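You operate a simulated robot arm through the tools that you are given. There is no shell and no other tool. Be economical: measure what you need, move in short steps, check, and stop when the job is done.

Carry out the task below with a simulated robot arm. There is one attempt and no reset: what you move stays moved.

## Task
Turn the dispenser dial to 20. Turn the shaker knob to 4. Open the stoppers drawer, fetch the blue stopper from the inside of the stoppers drawer and set it on top of the green-footed cylinder and shut the drawer again. Open the drawer by the hot plates, take the yellow cloth on the titration bench top and put it away in the inside of the drawer by the hot plates, then shut the plates. Switch the colour stand switch on. Fetch the carton from the middle of the titration bench and set it on the grey tray. Put one of the measuring cylinders from the door end of the titration bench on the top shelf of the steel rack. The order is free. Set down upright: carton, measuring cylinder.

It is judged by the outcome, as a careful person would: the job done as asked, and still so three seconds after it is handed in. It fails if anything else is knocked over, pushed out of place, dropped, spilled or broken. Lids that push on must go on centred and level and be pressed home; caps that screw on are set level and turned clockwise until they are tight. Flat cloth is picked up by pressing the open fingertips on it (5 to 10 N) and closing them slowly along it; thin cloth reads only 2 to 8 mm in the jaws.

## Robot
A 7-joint arm with a two-finger parallel gripper on a trunk, on a base that drives. Base frame: it is fixed to the floor where the robot stands at the start and does not move with it; the origin is under the middle of the robot, x ahead of it, y to its left, z up; the surface under the hand at the start is at about z = 850. Units: mm, rad, N and s.
Its first joint turns from -2.897 to 2.897 rad. Places, roughly: blue stopper (4x3x5 cm) [600, 200, 700]; carton [500, -750, 1000]; colour stand switch [900, -500, 1000]; dispenser dial [700, -200, 1100]; drawer by the hot plates [-2700, -1800, 600]; green-footed cylinder [-1750, -2500, 1250]; grey tray (23x16x3 cm) [600, -400, 900]; inside of the drawer by the hot plates [-2800, -1800, 600]; measuring cylinder [1000, 1250, 1000]; shaker knob [500, 100, 900]; stoppers drawer [600, 200, 700]; top shelf of the steel rack [-1500, 2400, 1700]; yellow cloth (7x10x4 cm) [900, 0, 900]. Payload 4.4 kg.
The TCP is the grasp point between the finger pads, 23 mm short of the fingertips. In the tool frame z runs along the fingers and y along their closing line. The gripper opens to 94 mm. The fingers are 38 mm wide and 10 mm thick; the gripper's body (54 by 96 mm) begins 39 mm behind the TCP.
Orientation is that of the tool frame in the base frame, as [roll, pitch, yaw] about the fixed x, y, z axes, in that order (R = Rz(yaw) Ry(pitch) Rx(roll)). With the fingers straight down and closing along the base's y, the tool's x points along the base's -x, its y along +y and its z along -z.

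## Interface
- The arm moves only by the tool jog_arm. Its argument "motion" is a list of rows, each a list of 3 entries, a list of its own where there are three numbers: the finger opening in mm, from 0 to 94, then the shift along the base's x, y, z in mm, then the turn, a rotation vector about the base's x, y, z in degrees. In form: [[fingers, [x, y, z], [ax, ay, az]], ...]. A call has 1 to 10 rows; each row shifts and turns the commanded pose from where the row before left it. A row lasts 0.2 s, in which the tool goes at most 50 mm and 0.15 rad; a call with a longer step from one row to the next is refused whole, and so is a gripper value outside its range. A pose out of reach is approached as far as the arm can. The call stops where the force on the tool passes 40 N (or 10 N more than at its start, if that is more) or the arm is blocked; 0.2 s more then pass. The fingers move at their own pace (about 108 mm/s each) and stop on an object; they squeeze with about 27 N. The grip force told is the motor's: it shows also when the fingers shut on nothing. Time passes only in rows, and 0.2 s behind the last, so rows that do not move let the fingers close. It gives the time, the measured TCP pose, the force on the tool (base axes), the opening and the grip force at its end, in the units of the frame above (readings bear some noise), with the torque about the TCP (base axes, N m) and any sound that the robot's microphone picked up.
- Cameras (640 x 400 px; columns grow to the right, rows downward): "scene" is now at [165, 216.9, 1436.4]; the picture's right is [-0.28, -0.96, 0.00], its down [-0.81, 0.24, -0.54] and it looks along [0.51, -0.15, -0.84] (base axes); focal length 214 px, centre (320, 200). "wrist" rides on the gripper at [86, 16, -74] in the tool frame; the picture's right is [-0.18, 0.98, 0.00], its down [-0.58, -0.11, -0.81] and it looks along [-0.79, -0.15, 0.59] (tool axes); focal length 243 px, centre (320, 200). There is no depth. A picture from a camera that has moved, and an enlarged one, comes with that camera's place and axes in the base frame and with its lens.
- get_image(camera): a new picture of that camera. No time passes.
- roll_base(legs): drives the robot by 1 to 6 legs, each [ahead, left, turn to the left] in mm, mm and rad, along the robot's own axes; the way and the turn of a leg run together, so that a leg with both is an arc; at most 1500 mm and 3.142 rad a leg. The arm and the cameras ride along, it lands a little off, and it stops where it bumps. It gives what a move gives.
- aim_head(pan, tilt): turns the head with the scene camera to pan (to the left, within 2.094 rad either way) and tilt (down, from -0.506 to 1.204), counted from straight ahead of the robot. It gives what a move gives.
- zoom(camera, box): a new picture of the part [left, top, right, bottom] of that camera's present view, enlarged. No time passes.
- close_job(): hands the job in; it is judged then, once.

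Go step by step. Nothing tells you exact positions but the pictures and the camera data: compare them with the known pose of the tool, close in by small moves and look again before you grip or let go. The budget is 217 turns and 210 pictures, counting those below and the enlarged ones. Unless the task says otherwise, let go and move clear before handing in.

The tools are called after "Emit:" as a command line: name --argument value ..., lists and objects as JSON in quotes. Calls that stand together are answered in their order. jog_arm: Moves the arm, as the interface text tells. Its arguments: {"type":"object","properties":{"motion":{"type":"array"}},"required":["motion"]} The other tools are called the same way: roll_base (legs) drives the base; aim_head (pan, tilt) turns the head that bears the scene camera; get_image (camera) takes a picture; zoom (camera, box) takes an enlarged picture of a part of a camera's view; close_job () hands the job in.

At the start:

```text
clock: 0.0
eef_pos: [588.1, -239.8, 1316.5]
tcp_rot: [3.141, 0.001, 3.14]
contact_force: [0.3, -0.5, -0.3]
moment: [-0.04, -0.01, -0.02]
gripper_width: 94.0
finger_force: 0.0
robot x, y, heading: [3.0, -0.9, 0.003]
head pan, tilt: [-0.283, 1.005]
```

scene: 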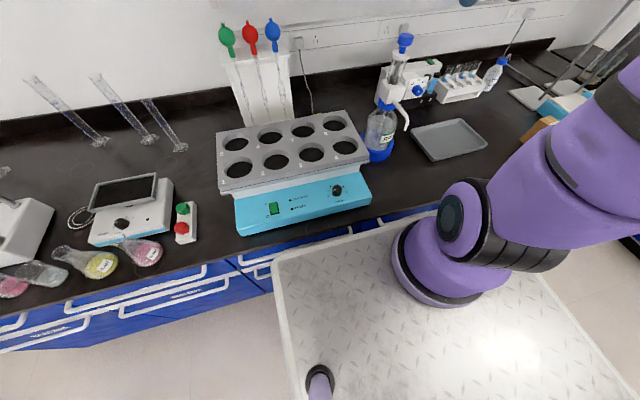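
wrist: 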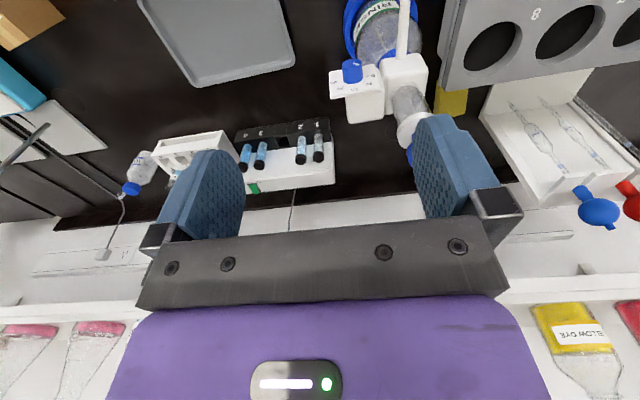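

I see the bench with the shaker, dispenser and tray in front of the robot. I'll look at the dials more closely first.

Emit:
zoom --camera "scene" --box '[340, 20, 540, 170]'

Emit:
zoom --camera "scene" --box '[220, 150, 400, 260]'

Emit:
zoom --camera "wrist" --box '[220, 0, 460, 200]'

```text
2.67 times, centred on (440, 95) of scene
camera zoom: at [165.0, 216.9, 1436.4], right [-0.28, -0.96, 0.0], down [-0.81, 0.24, -0.54], along [0.51, -0.15, -0.84], focal length 572 px, centre (0, 480)
```

zoom: 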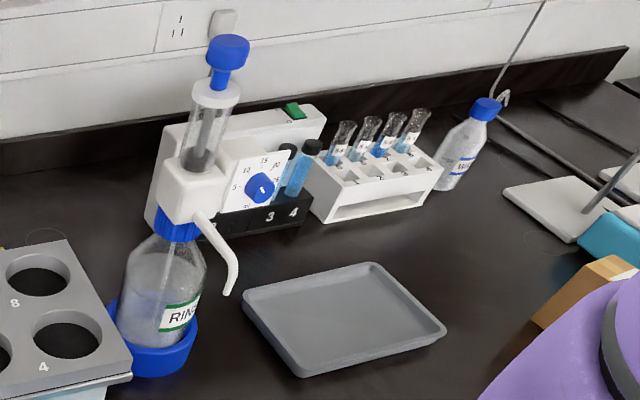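

```text
3.56 times, centred on (310, 205) of scene
camera zoom: at [165.0, 216.9, 1436.4], right [-0.28, -0.96, 0.0], down [-0.81, 0.24, -0.54], along [0.51, -0.15, -0.84], focal length 763 px, centre (356, 182)
```

zoom: 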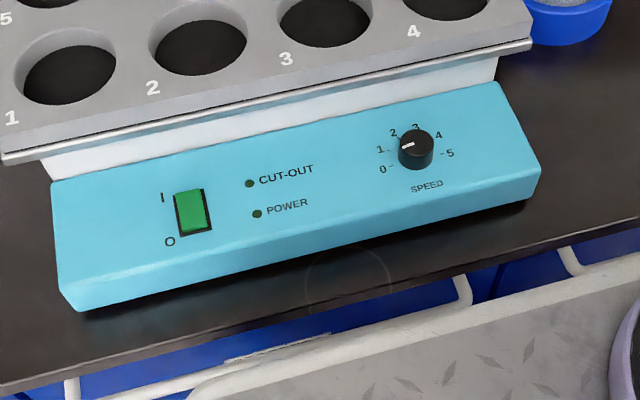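

```text
2.00 times, centred on (340, 100) of wrist
camera zoom: at [501.6, -222.3, 1391.0], right [0.18, 0.98, 0.0], down [0.58, -0.11, 0.81], along [0.79, -0.15, -0.59], focal length 485 px, centre (280, 400)
```

zoom: 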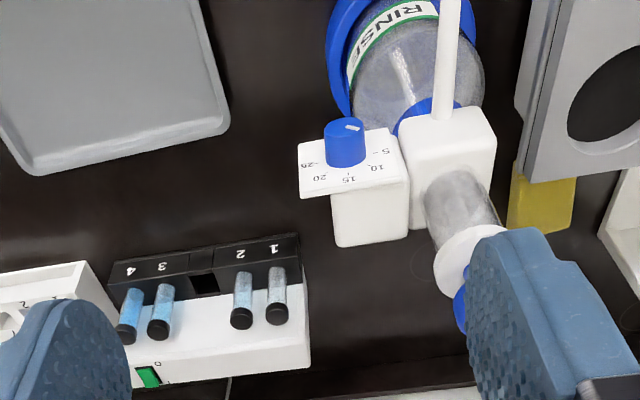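

Emit:
zoom --camera "scene" --box '[405, 70, 445, 100]'

Emit:
zoom --camera "wrist" --box '[365, 50, 425, 100]'

Emit:
aim_head --pan -0.4 --tilt 0.6

Emit:
get_image --camera "scene"

```text
13.33 times, centred on (425, 85) of scene
camera zoom: at [165.0, 216.9, 1436.4], right [-0.28, -0.96, 0.0], down [-0.81, 0.24, -0.54], along [0.51, -0.15, -0.84], focal length 2860 px, centre (-1080, 1733)
```

zoom: 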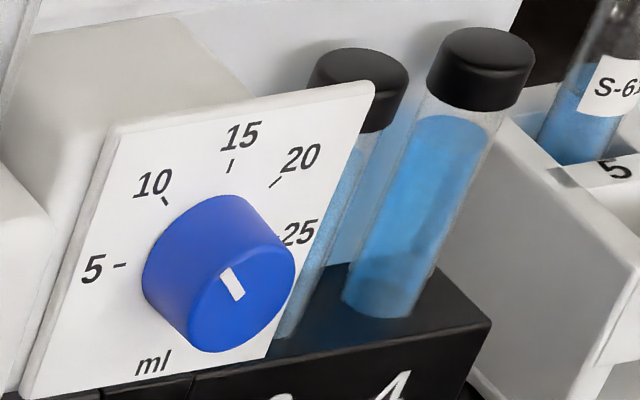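

```text
8.00 times, centred on (395, 75) of wrist
camera zoom: at [501.6, -222.3, 1391.0], right [0.18, 0.98, 0.0], down [0.58, -0.11, 0.81], along [0.79, -0.15, -0.59], focal length 1941 px, centre (-280, 1200)
```

zoom: 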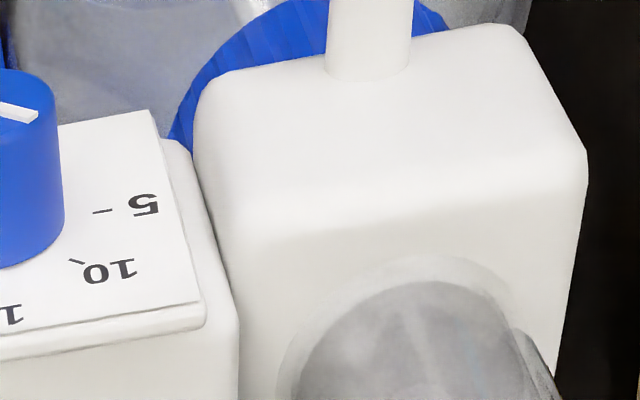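

```text
clock: 0.9
eef_pos: [587.4, -240.7, 1315.6]
tcp_rot: [-3.141, 0.0, 3.141]
contact_force: [-0.2, -0.1, -0.6]
moment: [-0.01, 0.0, -0.02]
gripper_width: 94.0
finger_force: 0.0
robot x, y, heading: [-2.9, 0.2, -0.004]
head pan, tilt: [-0.4, 0.6]
```

```text
202 pictures are left
camera scene: at [179.9, 201.9, 1468.7], right [-0.39, -0.92, 0.0], down [-0.52, 0.22, -0.82], along [0.76, -0.32, -0.57], focal length 214 px, centre (320, 200)
```

scene: 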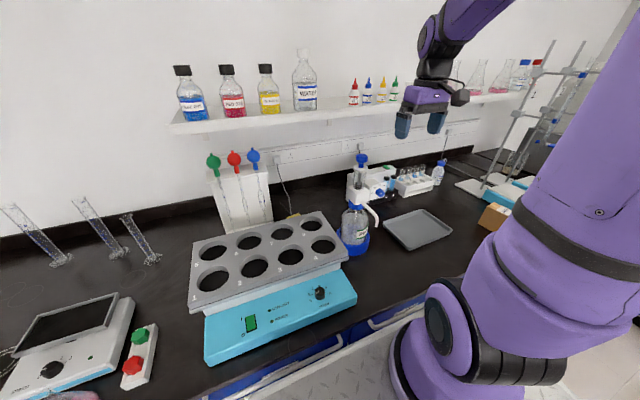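

The dial points to 10 and must go 90° clockwise; I put it at about [636, -210, 1100] on a panel facing the robot. I pitch the tool forward toward it.

Emit:
jog_arm --motion '[[94, [-10, 3, -10], [0, -8, 0]], [94, [-10, 3, -10], [0, -8, 0]], [94, [-10, 3, -10], [0, -8, 0]], [94, [-10, 3, -10], [0, -8, 0]], [94, [-10, 3, -10], [0, -8, 0]], [94, [-10, 3, -10], [0, -8, 0]], [94, [-10, 3, -10], [0, -8, 0]], [94, [-10, 3, -10], [0, -8, 0]], [94, [0, 3, -10], [0, -8, 0]], [94, [0, 3, -10], [0, -8, 0]]]'

Emit:
get_image --camera "scene"

Emit:
get_image --camera "wrist"

```text
clock: 3.1
eef_pos: [578.1, -288.5, 1305.5]
tcp_rot: [-3.139, 1.397, -3.136]
contact_force: [-0.4, 0.8, -0.4]
moment: [-0.04, -0.01, -0.04]
gripper_width: 93.9
finger_force: 0.0
out of reach, approached as far as the arm can: row 6, 7, 8, 9, 10
robot x, y, heading: [0.5, -0.4, -0.0]
head pan, tilt: [-0.4, 0.6]
```

```text
201 pictures are left
camera scene: at [179.7, 202.8, 1468.7], right [-0.39, -0.92, 0.0], down [-0.52, 0.22, -0.83], along [0.76, -0.32, -0.56], focal length 214 px, centre (320, 200)
```

scene: 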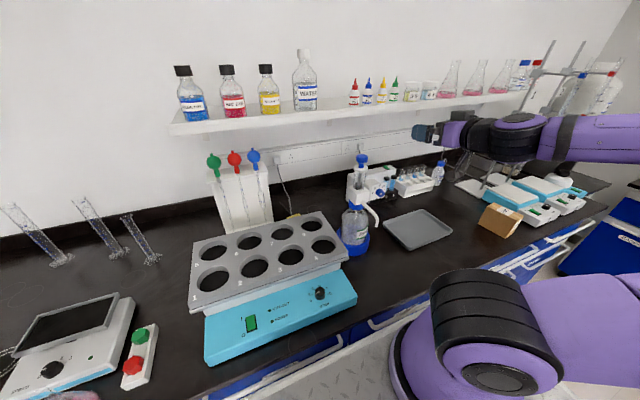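

```text
200 pictures are left
camera wrist: at [489.4, -270.4, 1235.2], right [0.03, 0.98, 0.18], down [-0.69, -0.11, 0.71], along [0.72, -0.15, 0.68], focal length 243 px, centre (320, 200)
```

wrist: 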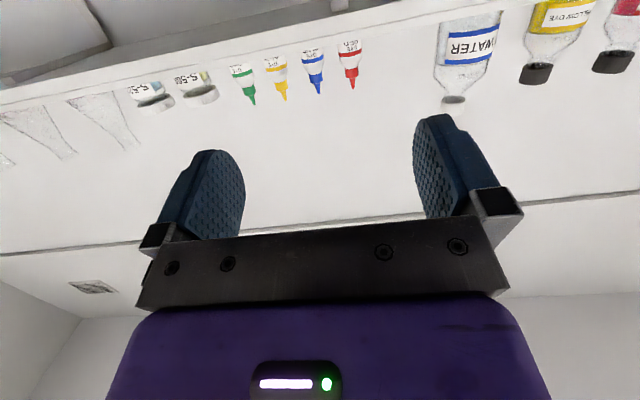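

The arm folds too tightly so close in, so I back the base off 200 mm.

Emit:
roll_base --legs '[[-200, 0, 0]]'

Emit:
get_image --camera "scene"

```text
clock: 4.7
eef_pos: [382.2, -289.8, 1307.3]
tcp_rot: [3.139, 1.394, 3.139]
contact_force: [0.3, -0.1, 0.3]
moment: [-0.02, 0.0, 0.01]
gripper_width: 94.0
finger_force: 0.0
robot x, y, heading: [-197.2, -1.1, -0.003]
head pan, tilt: [-0.4, 0.6]
```

```text
199 pictures are left
camera scene: at [-16.4, 201.6, 1468.8], right [-0.39, -0.92, 0.0], down [-0.52, 0.22, -0.83], along [0.76, -0.32, -0.56], focal length 214 px, centre (320, 200)
```

scene: 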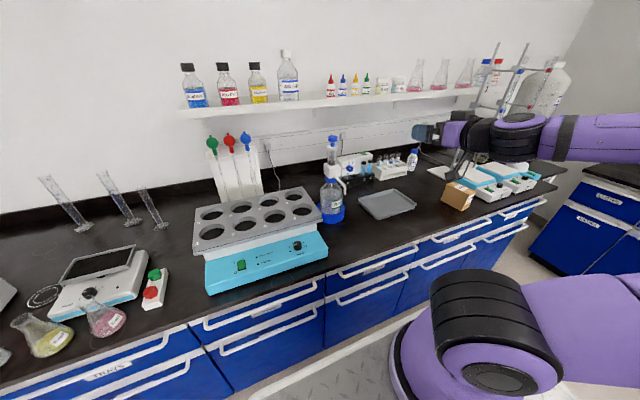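

Emit:
jog_arm --motion '[[60, [10, 10, -24], [0, 0, 0]], [60, [20, 10, -24], [0, 0, 0]], [60, [20, 10, -24], [0, 0, 0]], [60, [20, 10, -24], [0, 0, 0]], [60, [20, 10, -24], [0, 0, 0]], [60, [20, 10, -24], [0, 0, 0]], [60, [20, 10, -24], [0, 0, 0]], [60, [20, 10, -24], [0, 0, 0]]]'

Emit:
get_image --camera "scene"

Emit:
get_image --camera "wrist"

```text
clock: 6.5
eef_pos: [541.5, -223.8, 1124.6]
tcp_rot: [-3.14, 1.396, -3.141]
contact_force: [-1.0, -0.7, 0.6]
moment: [0.0, -0.02, 0.02]
gripper_width: 60.0
finger_force: 0.1
out of reach, approached as far as the arm can: row 1, 2
robot x, y, heading: [-196.0, 3.9, -0.004]
head pan, tilt: [-0.4, 0.6]
```

```text
198 pictures are left
camera scene: at [-16.9, 201.7, 1468.9], right [-0.39, -0.92, 0.0], down [-0.52, 0.22, -0.83], along [0.76, -0.32, -0.56], focal length 214 px, centre (320, 200)
```

scene: 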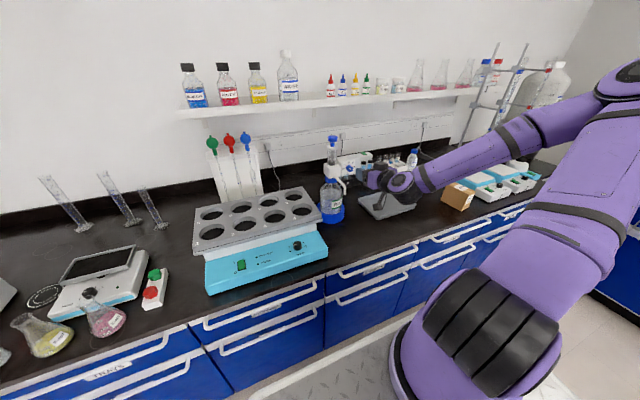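

```text
197 pictures are left
camera wrist: at [453.3, -205.8, 1053.2], right [0.03, 0.98, 0.18], down [-0.69, -0.11, 0.71], along [0.72, -0.15, 0.68], focal length 243 px, centre (320, 200)
```

wrist: 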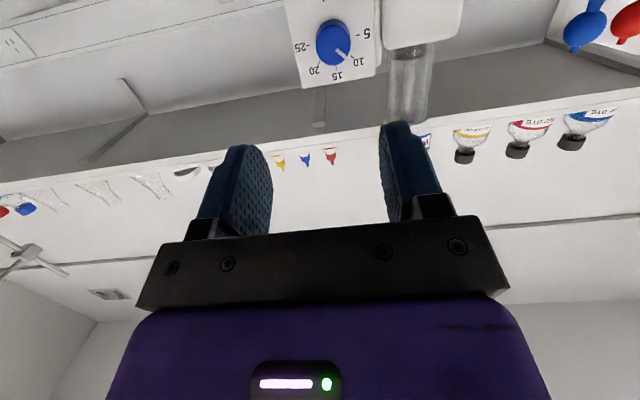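

Emit:
zoom --camera "wrist" --box '[270, 0, 400, 100]'

Emit:
zoom --camera "scene" --box '[310, 130, 430, 220]'

```text
4.00 times, centred on (335, 50) of wrist
camera zoom: at [453.3, -205.8, 1053.2], right [0.03, 0.98, 0.18], down [-0.69, -0.11, 0.71], along [0.72, -0.15, 0.68], focal length 970 px, centre (260, 800)
```

zoom: 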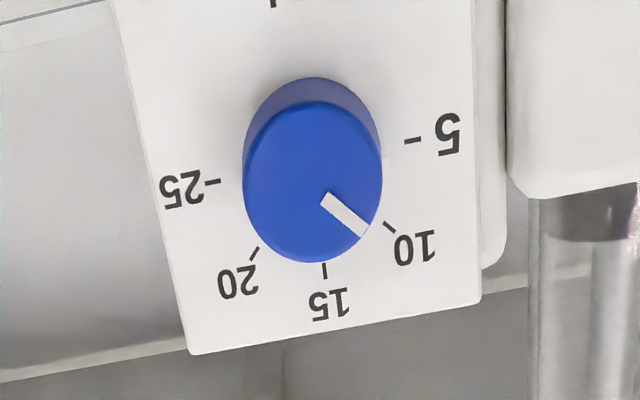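

```text
4.44 times, centred on (370, 175) of scene
camera zoom: at [-16.9, 201.7, 1468.9], right [-0.39, -0.92, 0.0], down [-0.52, 0.22, -0.83], along [0.76, -0.32, -0.56], focal length 953 px, centre (98, 311)
```

zoom: 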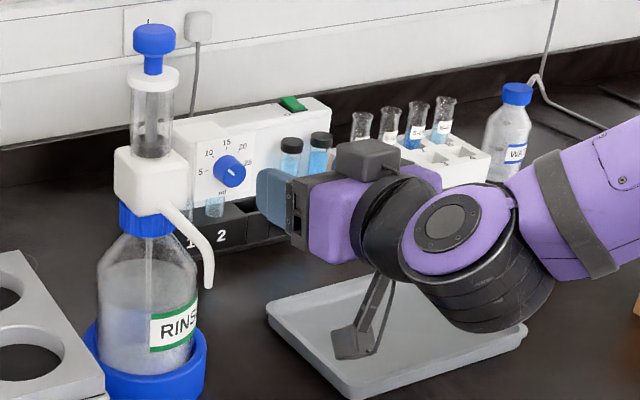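

The dial shows clearly, pointing at 10. I'll pre-rotate the gripper 90° counter-clockwise here so the camera ends clear of the spout, then look.

Emit:
jog_arm --motion '[[60, [0, 2, -4], [0, -5, 0]], [60, [0, 2, -4], [-8.3, 0, 0.73]], [60, [0, 2, -4], [-8.3, 0, 0.73]], [60, [0, 2, -4], [-8.3, 0, 0.73]], [60, [0, 2, -4], [-8.3, 0, 0.73]], [60, [0, 2, -4], [-8.3, 0, 0.73]], [60, [0, 2, -3], [-8.3, 0, 0.73]], [60, [0, 0, 0], [-8.3, 0, 0.73]], [60, [0, 0, 0], [-8.3, 0, 0.73]], [60, [0, 0, 0], [-8.3, 0, 0.73]]]'

Emit:
jog_arm --motion '[[60, [0, 0, 0], [-8, 0, 0.7]], [60, [0, 0, 0], [-8, 0, 0.7]]]'

Emit:
get_image --camera "wrist"

Emit:
zoom --camera "scene" --box '[310, 130, 430, 220]'

```text
clock: 8.7
eef_pos: [541.3, -207.3, 1096.6]
tcp_rot: [-1.662, 0.26, -1.595]
contact_force: [0.2, -1.0, -0.8]
moment: [0.01, -0.03, 0.0]
gripper_width: 60.2
finger_force: 0.1
robot x, y, heading: [-192.5, 4.1, -0.002]
head pan, tilt: [-0.4, 0.6]
```

```text
clock: 9.2
eef_pos: [540.0, -207.1, 1097.9]
tcp_rot: [-1.659, -0.017, -1.57]
contact_force: [-0.1, 1.1, 0.9]
moment: [0.0, 0.0, 0.01]
gripper_width: 59.8
finger_force: 0.1
robot x, y, heading: [-194.3, 1.2, -0.006]
head pan, tilt: [-0.4, 0.6]
```

```text
194 pictures are left
camera wrist: at [466.3, -293.4, 1089.8], right [-0.09, 0.16, -0.98], down [-0.79, 0.58, 0.17], along [0.6, 0.79, 0.08], focal length 243 px, centre (320, 200)
```

wrist: 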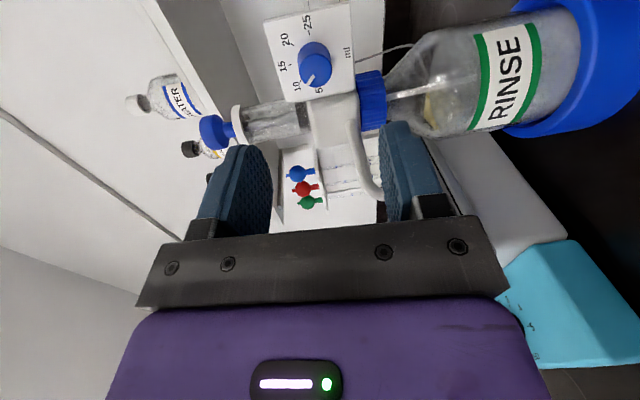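

```text
4.44 times, centred on (370, 175) of scene
camera zoom: at [-16.2, 201.6, 1468.8], right [-0.39, -0.92, 0.0], down [-0.52, 0.22, -0.83], along [0.76, -0.32, -0.57], focal length 953 px, centre (98, 311)
```

zoom: 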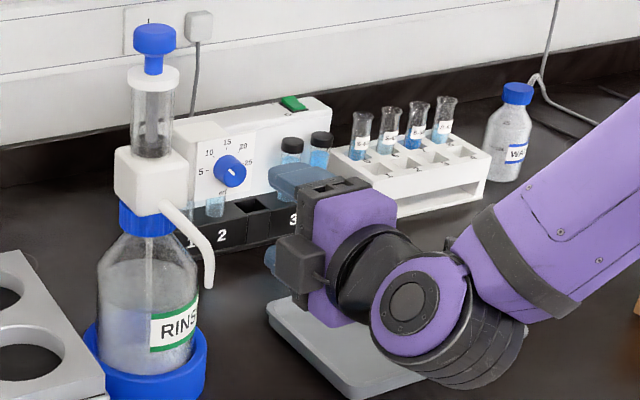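

Emit:
zoom --camera "wrist" --box '[250, 0, 410, 110]'

Emit:
jog_arm --motion '[[50, [10, 0, 0], [8, 0, -0.7]], [50, [20, -1.5, -2], [0, 0, 4]], [50, [20, -1.5, -2], [0, 0, 0]]]'

Emit:
get_image --camera "wrist"

Emit:
zoom --camera "scene" --box '[310, 130, 430, 220]'

```text
3.64 times, centred on (330, 55) of wrist
camera zoom: at [466.3, -293.4, 1089.8], right [-0.09, 0.16, -0.98], down [-0.79, 0.58, 0.17], along [0.6, 0.79, 0.08], focal length 882 px, centre (284, 727)
```

zoom: 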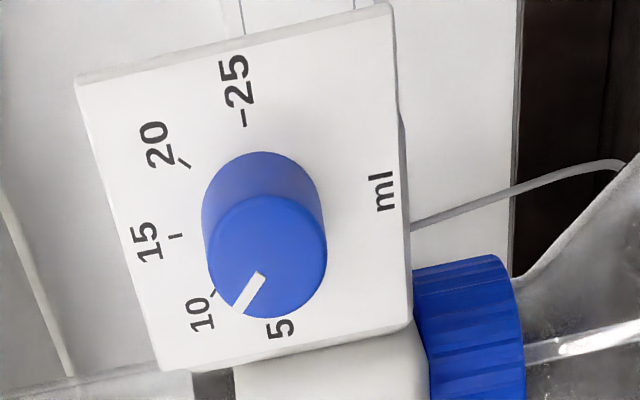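

```text
clock: 10.1
eef_pos: [590.8, -212.3, 1093.4]
tcp_rot: [-1.658, 0.123, -1.512]
contact_force: [-0.5, 0.7, 0.3]
moment: [0.0, 0.04, -0.03]
gripper_width: 50.0
finger_force: 0.0
robot x, y, heading: [-194.4, -1.7, -0.004]
head pan, tilt: [-0.4, 0.6]
```

```text
191 pictures are left
camera wrist: at [519.8, -299.6, 1073.9], right [-0.1, 0.3, -0.95], down [-0.82, 0.51, 0.25], along [0.56, 0.81, 0.19], focal length 243 px, centre (320, 200)
```

wrist: 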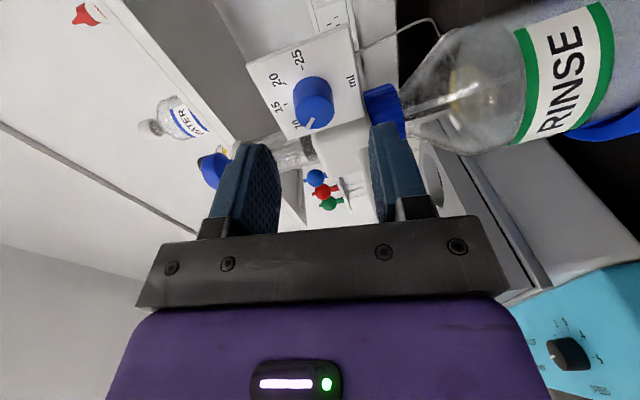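

```text
4.44 times, centred on (370, 175) of scene
camera zoom: at [-16.4, 201.6, 1468.8], right [-0.39, -0.92, 0.0], down [-0.52, 0.22, -0.83], along [0.76, -0.32, -0.56], focal length 953 px, centre (98, 311)
```

zoom: 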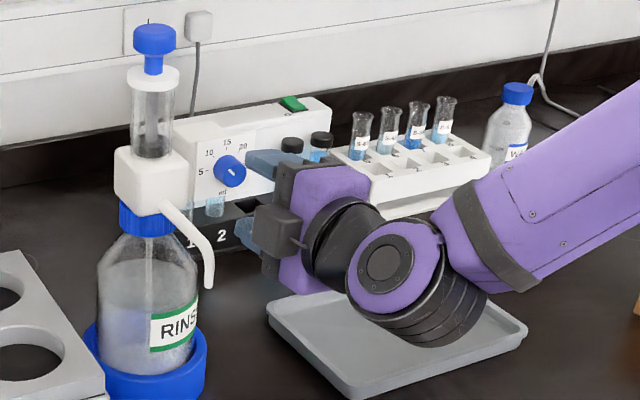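

Emit:
jog_arm --motion '[[46, [15, 0, 0], [0, 0, 0]], [46, [14, 0, 0], [0, 0, 0]], [46, [12, 0, 0], [0, 0, 0]], [46, [0, 0, 0], [0, 0, 0]]]'

Emit:
get_image --camera "wrist"

Emit:
zoom --camera "scene" --box '[320, 140, 410, 210]'

```text
clock: 11.1
eef_pos: [632.3, -210.3, 1093.4]
tcp_rot: [-1.658, 0.123, -1.514]
contact_force: [-0.4, -0.2, -0.1]
moment: [-0.01, -0.03, -0.02]
gripper_width: 45.9
finger_force: 0.0
robot x, y, heading: [-196.1, 3.5, -0.002]
head pan, tilt: [-0.4, 0.6]
```

```text
189 pictures are left
camera wrist: at [561.7, -298.5, 1074.1], right [-0.1, 0.3, -0.95], down [-0.82, 0.51, 0.25], along [0.56, 0.81, 0.19], focal length 243 px, centre (320, 200)
```

wrist: 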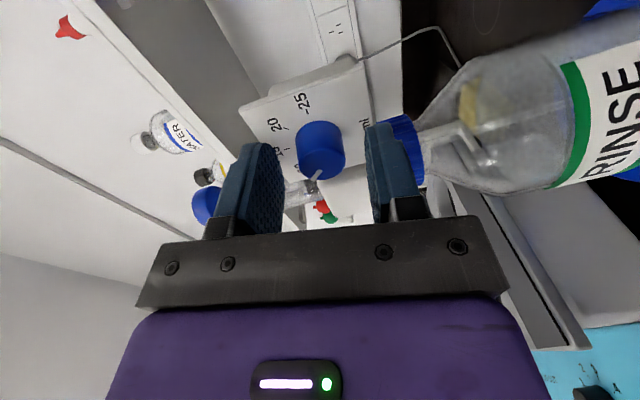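

```text
5.71 times, centred on (365, 175) of scene
camera zoom: at [-16.3, 201.6, 1468.8], right [-0.39, -0.92, 0.0], down [-0.52, 0.22, -0.83], along [0.76, -0.32, -0.56], focal length 1226 px, centre (63, 343)
```

zoom: 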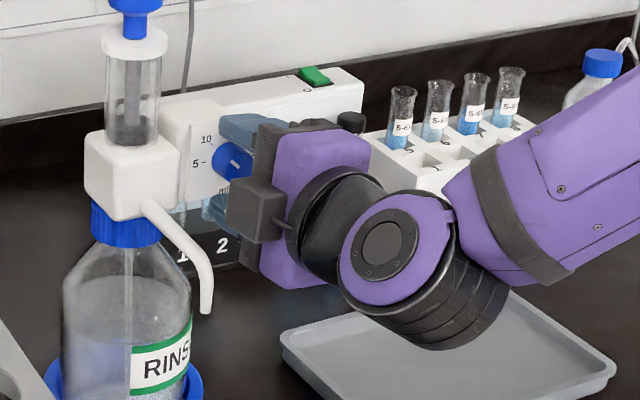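

Emit:
jog_arm --motion '[[30, [0, 0, 0], [0, 0, 0]], [15, [0, 0, 0], [0, 0, 0]], [15, [0, 0, 0], [0, 0, 0]]]'

Emit:
get_image --camera "wrist"

```text
clock: 11.8
eef_pos: [632.0, -211.1, 1092.2]
tcp_rot: [-1.658, 0.122, -1.515]
contact_force: [-0.6, -0.2, -8.2]
moment: [0.0, -0.5, -0.1]
gripper_width: 25.1
finger_force: 44.9
robot x, y, heading: [-198.2, -2.8, -0.004]
head pan, tilt: [-0.4, 0.6]
```

```text
187 pictures are left
camera wrist: at [561.6, -298.5, 1073.7], right [-0.1, 0.3, -0.95], down [-0.82, 0.51, 0.25], along [0.56, 0.81, 0.19], focal length 243 px, centre (320, 200)
```

wrist: 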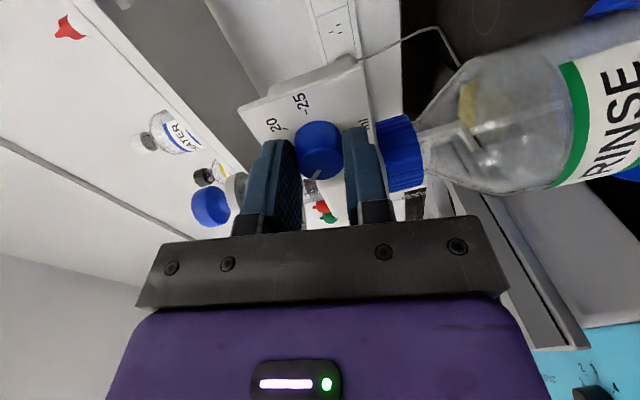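

Emit:
jog_arm --motion '[[15, [0, 0, -1], [8.15, 0.54, -0.71]], [15, [0, 0, 0], [8.15, 0.54, -0.71]], [15, [0, 0, 0], [8.15, 0.54, -0.71]], [15, [0, 0, 0], [8.15, 0.54, -0.71]], [15, [0, 0, 0], [8.15, 0.54, -0.71]]]'

Emit:
zoom --camera "wrist" --box '[220, 60, 420, 240]'

Emit:
zoom --camera "scene" --box '[320, 140, 410, 210]'

```text
clock: 13.1
eef_pos: [631.7, -212.0, 1092.8]
tcp_rot: [-1.692, 0.835, -1.592]
contact_force: [-4.3, -4.8, 19.2]
moment: [-0.04, -1.49, 0.23]
gripper_width: 25.1
finger_force: 44.4
robot x, y, heading: [-198.4, -1.1, -0.001]
head pan, tilt: [-0.4, 0.6]
```

```text
2.22 times, centred on (320, 150) of wrist
camera zoom: at [555.3, -261.6, 1025.8], right [-0.1, 0.85, -0.52], down [-0.78, 0.26, 0.57], along [0.62, 0.46, 0.64], focal length 539 px, centre (320, 311)
```

zoom: 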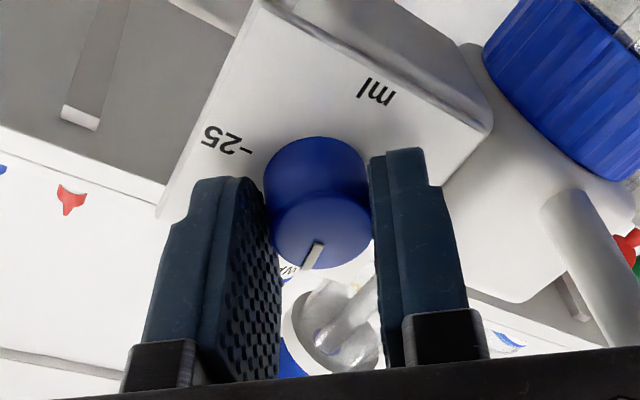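

```text
5.71 times, centred on (365, 175) of scene
camera zoom: at [-17.3, 201.5, 1469.0], right [-0.39, -0.92, 0.0], down [-0.52, 0.22, -0.83], along [0.76, -0.32, -0.56], focal length 1226 px, centre (63, 343)
```

zoom: 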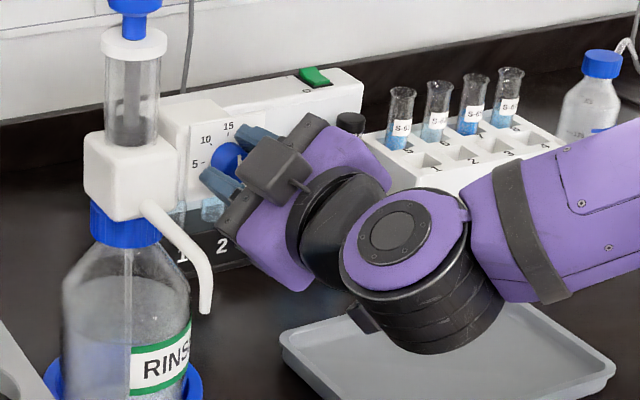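

Emit:
jog_arm --motion '[[15, [0, 0, 1], [8.15, 0.54, -0.71]], [15, [0, 0, 0.5], [8.15, 0.54, -0.71]], [15, [0, 0, 0], [8.15, 0.54, -0.71]], [15, [0, 0, 0], [8.15, 0.54, -0.71]], [15, [0, 0, 0], [8.15, 0.54, -0.71]]]'

Emit:
zoom --camera "wrist" --box '[220, 60, 420, 240]'

```text
clock: 14.2
eef_pos: [632.8, -211.5, 1093.3]
tcp_rot: [-2.956, 1.486, -2.894]
contact_force: [-2.8, -16.2, 6.5]
moment: [-0.04, -1.15, -0.71]
gripper_width: 24.1
finger_force: 45.0
robot x, y, heading: [-197.7, 0.1, -0.004]
head pan, tilt: [-0.4, 0.6]
```

```text
2.22 times, centred on (320, 150) of wrist
camera zoom: at [550.1, -202.2, 1014.1], right [-0.05, 0.98, 0.17], down [-0.75, -0.15, 0.65], along [0.66, -0.09, 0.74], focal length 539 px, centre (320, 311)
```

zoom: 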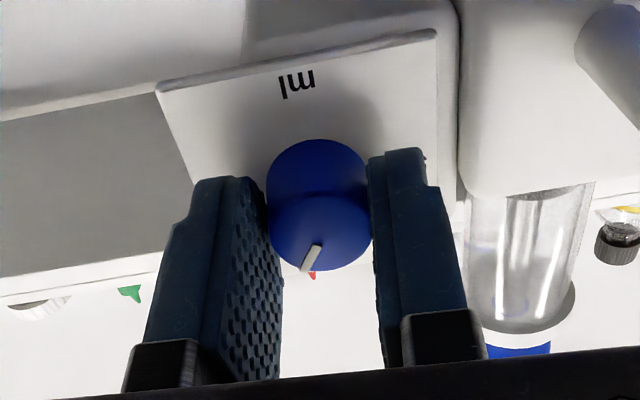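

Emit:
jog_arm --motion '[[15, [0, 0, 0], [8, 0.53, -0.7]], [15, [0, 0, 0], [0, 0, 0]], [30, [0, 0, 0], [0, 0, 0]], [50, [0, 0, 0], [0, 0, 0]], [50, [-15, 0, 0], [0, 0, 0]], [50, [-25, 0, 0], [0, 0, 0]], [50, [-25, 0, 0], [0, 0, 0]]]'

Emit:
zoom --camera "wrist" --box '[250, 0, 410, 120]'

```text
clock: 15.8
eef_pos: [566.5, -211.8, 1094.9]
tcp_rot: [2.175, 1.419, 2.238]
contact_force: [-0.1, -0.2, 0.5]
moment: [-0.02, -0.02, 0.01]
gripper_width: 50.0
finger_force: 0.0
robot x, y, heading: [-199.2, 0.5, -0.005]
head pan, tilt: [-0.4, 0.6]
```

```text
3.33 times, centred on (330, 60) of wrist
camera zoom: at [485.0, -189.6, 1018.2], right [-0.04, 0.95, 0.3], down [-0.74, -0.23, 0.63], along [0.67, -0.2, 0.72], focal length 809 px, centre (287, 667)
```

zoom: 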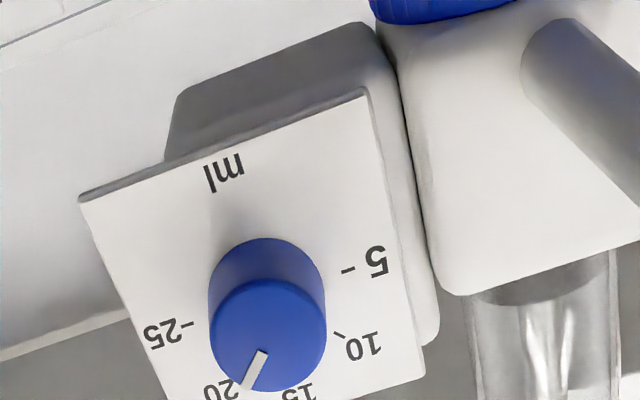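

Emit:
zoom --camera "scene" --box '[340, 150, 376, 180]'

Emit:
jog_arm --motion '[[50, [-10, 0, 0], [0, 0, 0]], [50, [-10, 0, 0], [0, 0, 0]], [50, [-10, 0, 0], [0, 0, 0]]]'

Emit:
zoom --camera "wrist" --box '[270, 20, 390, 110]'

```text
13.33 times, centred on (358, 165) of scene
camera zoom: at [-16.0, 201.6, 1468.8], right [-0.39, -0.92, 0.0], down [-0.52, 0.22, -0.82], along [0.76, -0.32, -0.57], focal length 2860 px, centre (-187, 667)
```

zoom: 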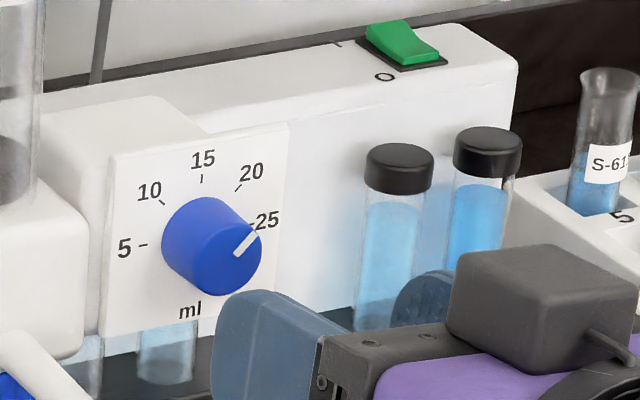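

```text
clock: 16.6
eef_pos: [538.1, -211.6, 1095.2]
tcp_rot: [2.179, 1.424, 2.241]
contact_force: [0.2, -0.8, 0.5]
moment: [0.03, 0.01, 0.02]
gripper_width: 50.3
finger_force: 0.1
robot x, y, heading: [-194.6, -2.7, 0.003]
head pan, tilt: [-0.4, 0.6]
```

```text
4.44 times, centred on (330, 65) of wrist
camera zoom: at [455.5, -189.4, 1017.8], right [-0.04, 0.95, 0.3], down [-0.74, -0.23, 0.63], along [0.67, -0.2, 0.72], focal length 1078 px, centre (276, 800)
```

zoom: 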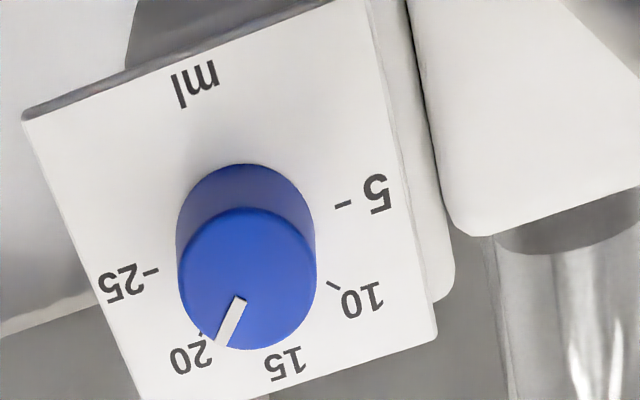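

Emit:
zoom --camera "scene" --box '[344, 156, 358, 168]'

Emit:
zoom --camera "wrist" --box '[300, 45, 360, 105]'

```text
16.00 times, centred on (351, 162) of scene
camera zoom: at [-16.2, 201.6, 1468.8], right [-0.39, -0.92, 0.0], down [-0.52, 0.22, -0.82], along [0.76, -0.32, -0.57], focal length 3432 px, centre (-176, 808)
```

zoom: 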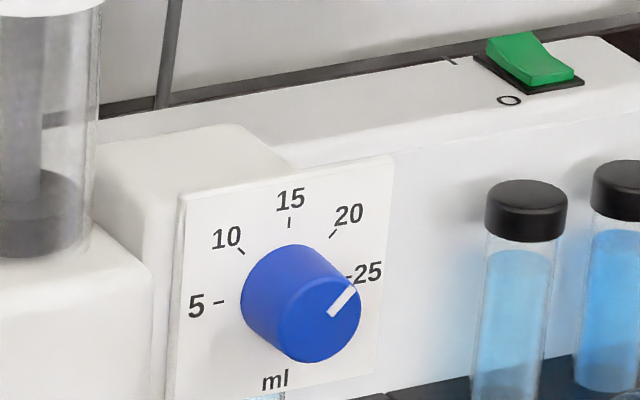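

```text
6.67 times, centred on (330, 75) of wrist
camera zoom: at [455.5, -189.4, 1017.8], right [-0.04, 0.95, 0.3], down [-0.74, -0.23, 0.63], along [0.67, -0.2, 0.72], focal length 1618 px, centre (253, 1033)
```

zoom: 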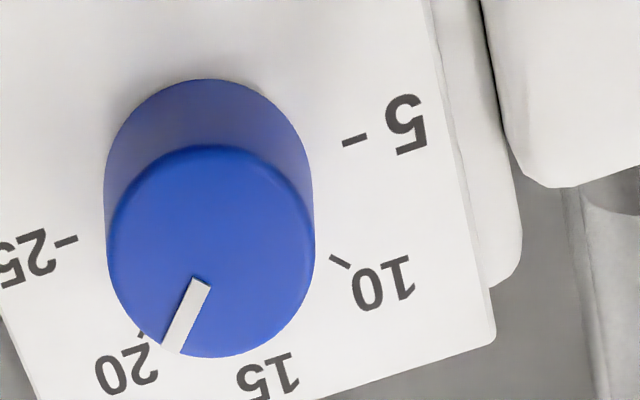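

Dial reads 20. Next is the shaker knob at about [511, 61, 900]; I raise and bring the tool back toward pointing down, over it.

Emit:
jog_arm --motion '[[60, [-30, 0, 20], [-7, -0.5, 0.6]], [60, [-30, 10, 30], [0, 0, -4]], [60, [-5, 25, 30], [0, 7, 0]], [60, [0, 30, 20], [0, 8, 0]], [60, [0, 30, 10], [0, 8, 0]], [60, [0, 30, 0], [0, 8, 0]], [60, [0, 30, 0], [0, 8, 0]], [60, [0, 30, -10], [0, 8, 0]], [60, [0, 30, -10], [0, 8, 0]], [60, [0, 30, -10], [0, 6, 0]]]'

Emit:
get_image --camera "wrist"

Emit:
zoom --camera "scene" --box '[270, 230, 330, 275]'

```text
clock: 18.9
eef_pos: [514.0, -11.5, 1188.5]
tcp_rot: [-3.11, 0.557, -3.137]
contact_force: [-1.6, 1.1, 0.8]
moment: [-0.13, -0.02, -0.08]
gripper_width: 60.0
finger_force: 0.1
out of reach, approached as far as the arm can: row 2, 3, 8, 9
robot x, y, heading: [-199.0, 0.2, 0.001]
head pan, tilt: [-0.4, 0.6]
```

```text
178 pictures are left
camera wrist: at [401.3, 7.3, 1205.3], right [0.17, 0.98, 0.07], down [0.07, -0.08, 0.99], along [0.98, -0.16, -0.08], focal length 243 px, centre (320, 200)
```

wrist: 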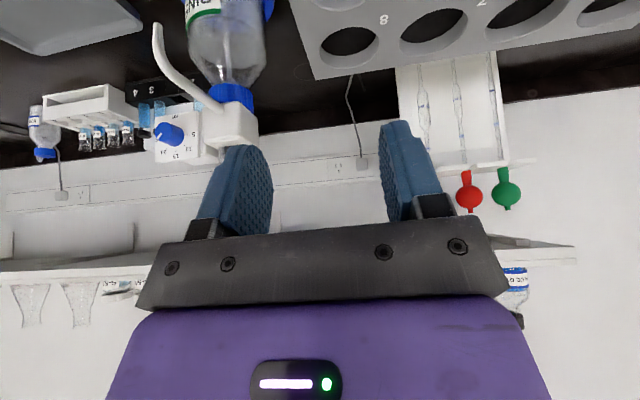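

```text
8.89 times, centred on (300, 252) of scene
camera zoom: at [-17.0, 202.8, 1468.7], right [-0.39, -0.92, 0.0], down [-0.52, 0.22, -0.83], along [0.76, -0.32, -0.56], focal length 1906 px, centre (498, -267)
```

zoom: 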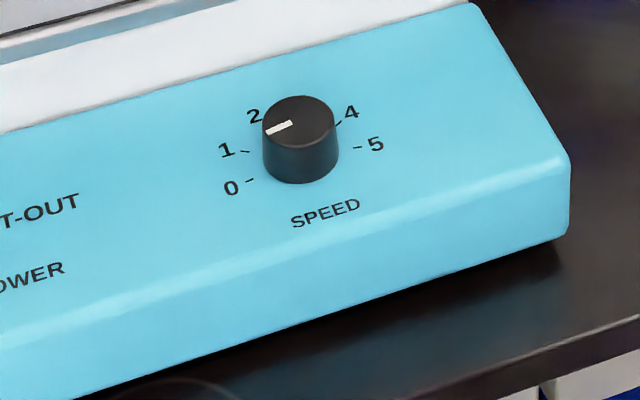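

Emit:
jog_arm --motion '[[60, [-7, 21, -25], [0, 8, 0]], [60, [-7, 21, -25], [0, 8, 0]], [60, [-7, 21, -25], [0, 8, 0]], [60, [-6, 21, -25], [0, 8, 0]], [60, [0, 0, -20], [0, 0, 0]], [60, [0, 0, -20], [0, 0, 0]]]'

Emit:
get_image --camera "wrist"

Emit:
get_image --camera "scene"

```text
clock: 20.2
eef_pos: [489.2, 71.4, 1047.8]
tcp_rot: [-3.112, -0.005, 3.139]
contact_force: [-0.5, 0.1, 0.6]
moment: [0.03, -0.04, 0.01]
gripper_width: 60.1
finger_force: 0.0
robot x, y, heading: [-196.1, 0.5, 0.0]
head pan, tilt: [-0.4, 0.6]
```

```text
176 pictures are left
camera wrist: at [402.9, 91.3, 1122.5], right [0.19, 0.98, -0.03], down [0.58, -0.09, 0.81], along [0.79, -0.17, -0.59], focal length 243 px, centre (320, 200)
```

wrist: 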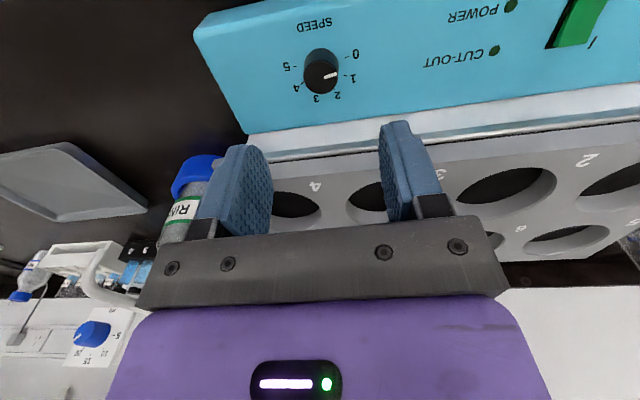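

```text
175 pictures are left
camera scene: at [-16.6, 201.8, 1468.8], right [-0.39, -0.92, 0.0], down [-0.52, 0.22, -0.83], along [0.76, -0.32, -0.56], focal length 214 px, centre (320, 200)
```

scene: 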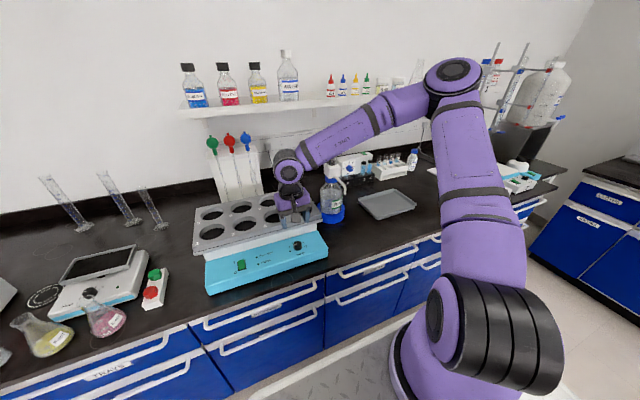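

Emit:
zoom --camera "wrist" --box '[270, 5, 380, 115]'

```text
3.64 times, centred on (325, 60) of wrist
camera zoom: at [402.9, 91.3, 1122.5], right [0.19, 0.98, -0.03], down [0.58, -0.09, 0.81], along [0.79, -0.17, -0.59], focal length 882 px, centre (302, 709)
```

zoom: 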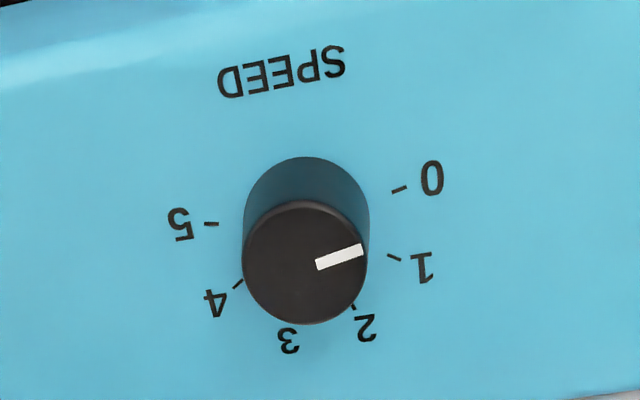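

The shaker knob points at about 0, and needs about 160° clockwise, in three grips. Knob axis about (495, 68, 935), panel tilted about 10°. I line up above it.

Emit:
jog_arm --motion '[[50, [0, -2, -15], [1.7, -6, 0]], [50, [-2, -2, -15], [0, -6, 0]], [50, [0, 0, -15], [-1.7, 0, 8.3]], [50, [0, 0, -10], [-1.7, 0, 8.3]], [50, [0, 0, -5], [-1.7, 0, 8.3]]]'

Emit:
get_image --camera "wrist"

Emit:
zoom --camera "scene" --box '[250, 190, 350, 270]'

```text
clock: 21.4
eef_pos: [485.2, 66.7, 987.7]
tcp_rot: [-3.057, 0.187, -2.691]
contact_force: [0.5, 0.2, -0.5]
moment: [0.01, 0.01, -0.01]
gripper_width: 50.0
finger_force: 0.1
robot x, y, heading: [-194.5, 1.0, -0.001]
head pan, tilt: [-0.4, 0.6]
```

```text
173 pictures are left
camera wrist: at [386.8, 45.0, 1043.6], right [-0.25, 0.97, -0.05], down [0.4, 0.15, 0.91], along [0.88, 0.21, -0.42], focal length 243 px, centre (320, 200)
```

wrist: 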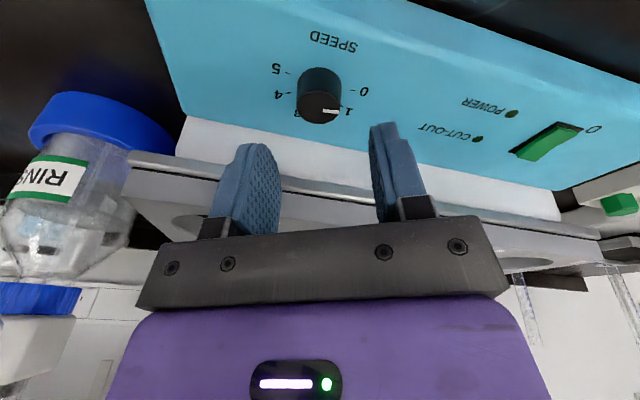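

```text
5.00 times, centred on (300, 230) of scene
camera zoom: at [-16.3, 201.6, 1468.8], right [-0.39, -0.92, 0.0], down [-0.52, 0.22, -0.83], along [0.76, -0.32, -0.56], focal length 1072 px, centre (420, 50)
```

zoom: 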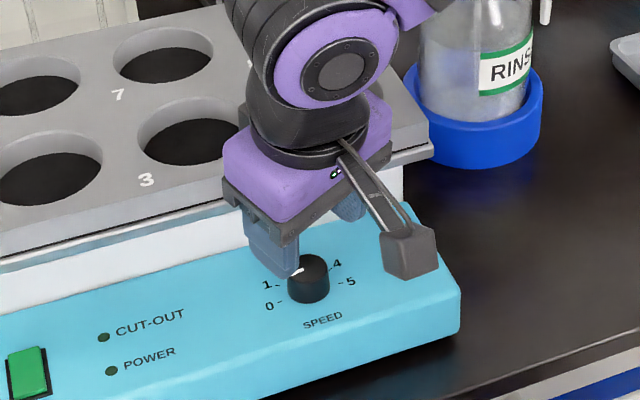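

Emit:
jog_arm --motion '[[50, [2, 0, -15], [0, 0, 0]], [50, [3, 0, -15], [0, 0, 0]], [50, [2, 0, -11], [0, 0, 0]], [50, [0, 0, 0], [0, 0, 0]]]'

Emit:
get_image --camera "wrist"

Emit:
zoom --camera "scene" --box '[270, 210, 330, 260]'

```text
clock: 22.4
eef_pos: [492.7, 65.0, 945.5]
tcp_rot: [-3.054, 0.186, -2.692]
contact_force: [0.6, 0.6, -0.3]
moment: [0.0, -0.01, 0.02]
gripper_width: 50.3
finger_force: 0.1
robot x, y, heading: [-196.9, 1.4, -0.003]
head pan, tilt: [-0.4, 0.6]
```

```text
171 pictures are left
camera wrist: at [394.0, 44.8, 1001.4], right [-0.25, 0.97, -0.05], down [0.4, 0.15, 0.91], along [0.88, 0.2, -0.42], focal length 243 px, centre (320, 200)
```

wrist: 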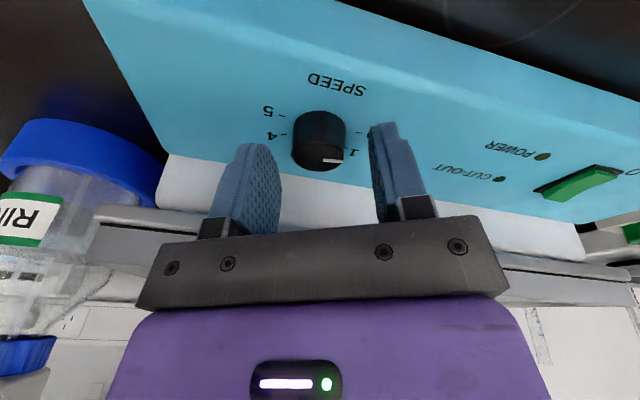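

```text
8.00 times, centred on (300, 235) of scene
camera zoom: at [-16.3, 201.7, 1468.8], right [-0.39, -0.92, 0.0], down [-0.52, 0.22, -0.83], along [0.76, -0.32, -0.56], focal length 1716 px, centre (480, -80)
```

zoom: 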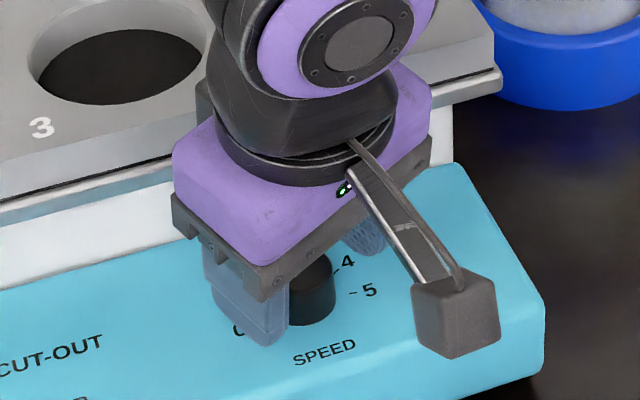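

Emit:
jog_arm --motion '[[35, [0, -1, -1], [0, 0, 0]], [15, [0, 0, 0], [0, 0, 0]], [15, [0, 0, 0], [0, 0, 0]], [15, [0, 0, 0], [0, 0, 0]]]'

Emit:
get_image --camera "wrist"

```text
clock: 23.4
eef_pos: [493.6, 65.7, 944.3]
tcp_rot: [-3.055, 0.187, -2.695]
contact_force: [5.1, -8.8, 5.6]
moment: [-0.22, 0.06, -0.08]
gripper_width: 28.4
finger_force: 45.2
robot x, y, heading: [-199.4, 0.5, 0.0]
head pan, tilt: [-0.4, 0.6]
```

```text
169 pictures are left
camera wrist: at [394.4, 43.2, 1000.7], right [-0.25, 0.97, -0.05], down [0.4, 0.15, 0.91], along [0.88, 0.2, -0.42], focal length 243 px, centre (320, 200)
```

wrist: 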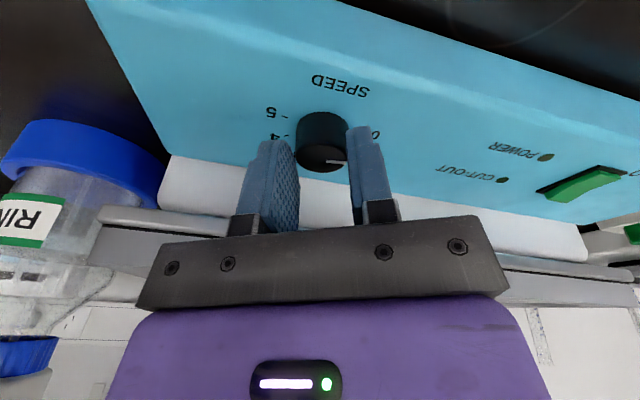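

Emit:
jog_arm --motion '[[15, [0.3, -1, 0], [1.7, 0, -8.3]], [15, [0, 0, 0], [1.7, 0, -8.3]], [15, [0, 0, 0], [1.7, 0, -8.3]], [15, [0, 0, 0], [1.7, 0, -8.3]], [15, [0, 0, 0], [1.7, 0, -8.3]], [15, [0, 0, 0], [1.7, 0, -8.3]], [15, [0, 0, 0], [0, 0, 0]], [50, [0, 0, 0], [0, 0, 0]], [50, [0, 0, 0], [0, 0, 0]]]'

Emit:
get_image --camera "wrist"

```text
clock: 25.4
eef_pos: [493.8, 62.2, 944.4]
tcp_rot: [3.054, 0.187, 2.684]
contact_force: [-0.2, 0.2, 0.5]
moment: [-0.02, 0.02, 0.01]
gripper_width: 49.9
finger_force: 0.0
robot x, y, heading: [-196.1, -2.2, -0.001]
head pan, tilt: [-0.4, 0.6]
```

```text
168 pictures are left
camera wrist: at [408.9, 116.6, 1003.7], right [0.58, 0.81, 0.12], down [0.3, -0.35, 0.89], along [0.76, -0.48, -0.45], focal length 243 px, centre (320, 200)
```

wrist: 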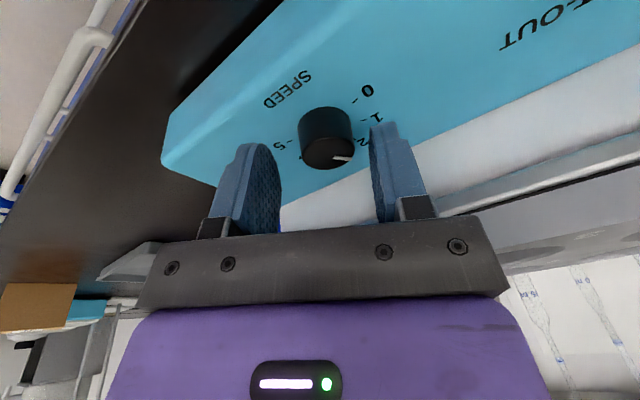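

Emit:
jog_arm --motion '[[50, [0, 1, 0], [-1.7, 0, 8.3]], [50, [0, 0, 0], [-1.7, 0, 8.3]], [50, [0, 0, 0], [-1.7, 0, 8.3]], [50, [0, 0, 0], [-1.7, 0, 8.3]], [50, [0, 0, 0], [-1.7, 0, 8.3]], [50, [0, 0, 0], [-1.7, 0, 8.3]], [15, [0, 0, 0], [0, 0, 0]], [15, [0, 0, 0], [0, 0, 0]], [15, [0, 0, 0], [0, 0, 0]]]'

Emit:
jog_arm --motion '[[15, [0, 0, 0], [1.7, 0, -8.3]], [15, [0, 0, 0], [1.7, 0, -8.3]], [15, [0, 0, 0], [1.7, 0, -8.3]], [15, [0, 0, 0], [1.7, 0, -8.3]], [15, [0, 0, 0], [1.7, 0, -8.3]], [15, [0, 0, 0], [1.7, 0, -8.3]], [15, [0, 0, 0], [0, 0, 0]], [50, [0, 0, 0], [0, 0, 0]], [50, [0, 0, 0], [0, 0, 0]]]'

Emit:
zoom --camera "wrist" --box '[240, 60, 420, 200]'

```text
clock: 27.4
eef_pos: [494.0, 64.6, 944.9]
tcp_rot: [-3.055, 0.185, -2.695]
contact_force: [3.4, -5.7, 2.7]
moment: [-0.48, 0.43, -0.05]
gripper_width: 28.4
finger_force: 44.9
robot x, y, heading: [-198.2, -0.2, -0.007]
head pan, tilt: [-0.4, 0.6]
```

```text
clock: 29.4
eef_pos: [493.6, 65.1, 944.1]
tcp_rot: [3.055, 0.187, 2.684]
contact_force: [-0.8, 0.0, -0.3]
moment: [0.03, -0.04, -0.02]
gripper_width: 50.1
finger_force: 0.1
robot x, y, heading: [-196.1, -0.1, -0.0]
head pan, tilt: [-0.4, 0.6]
```

```text
2.86 times, centred on (330, 130) of wrist
camera zoom: at [409.4, 117.7, 1003.6], right [0.58, 0.81, 0.12], down [0.3, -0.35, 0.89], along [0.76, -0.48, -0.45], focal length 693 px, centre (291, 400)
```

zoom: 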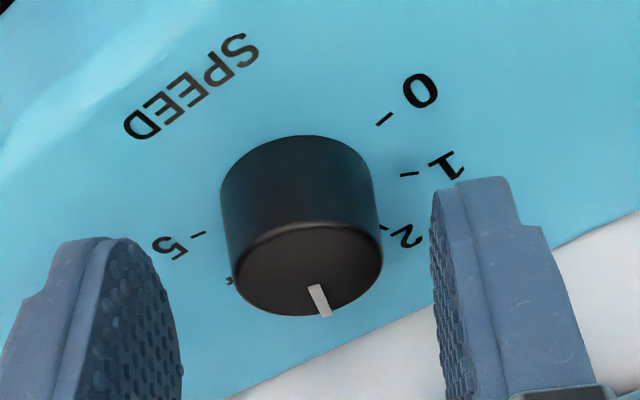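

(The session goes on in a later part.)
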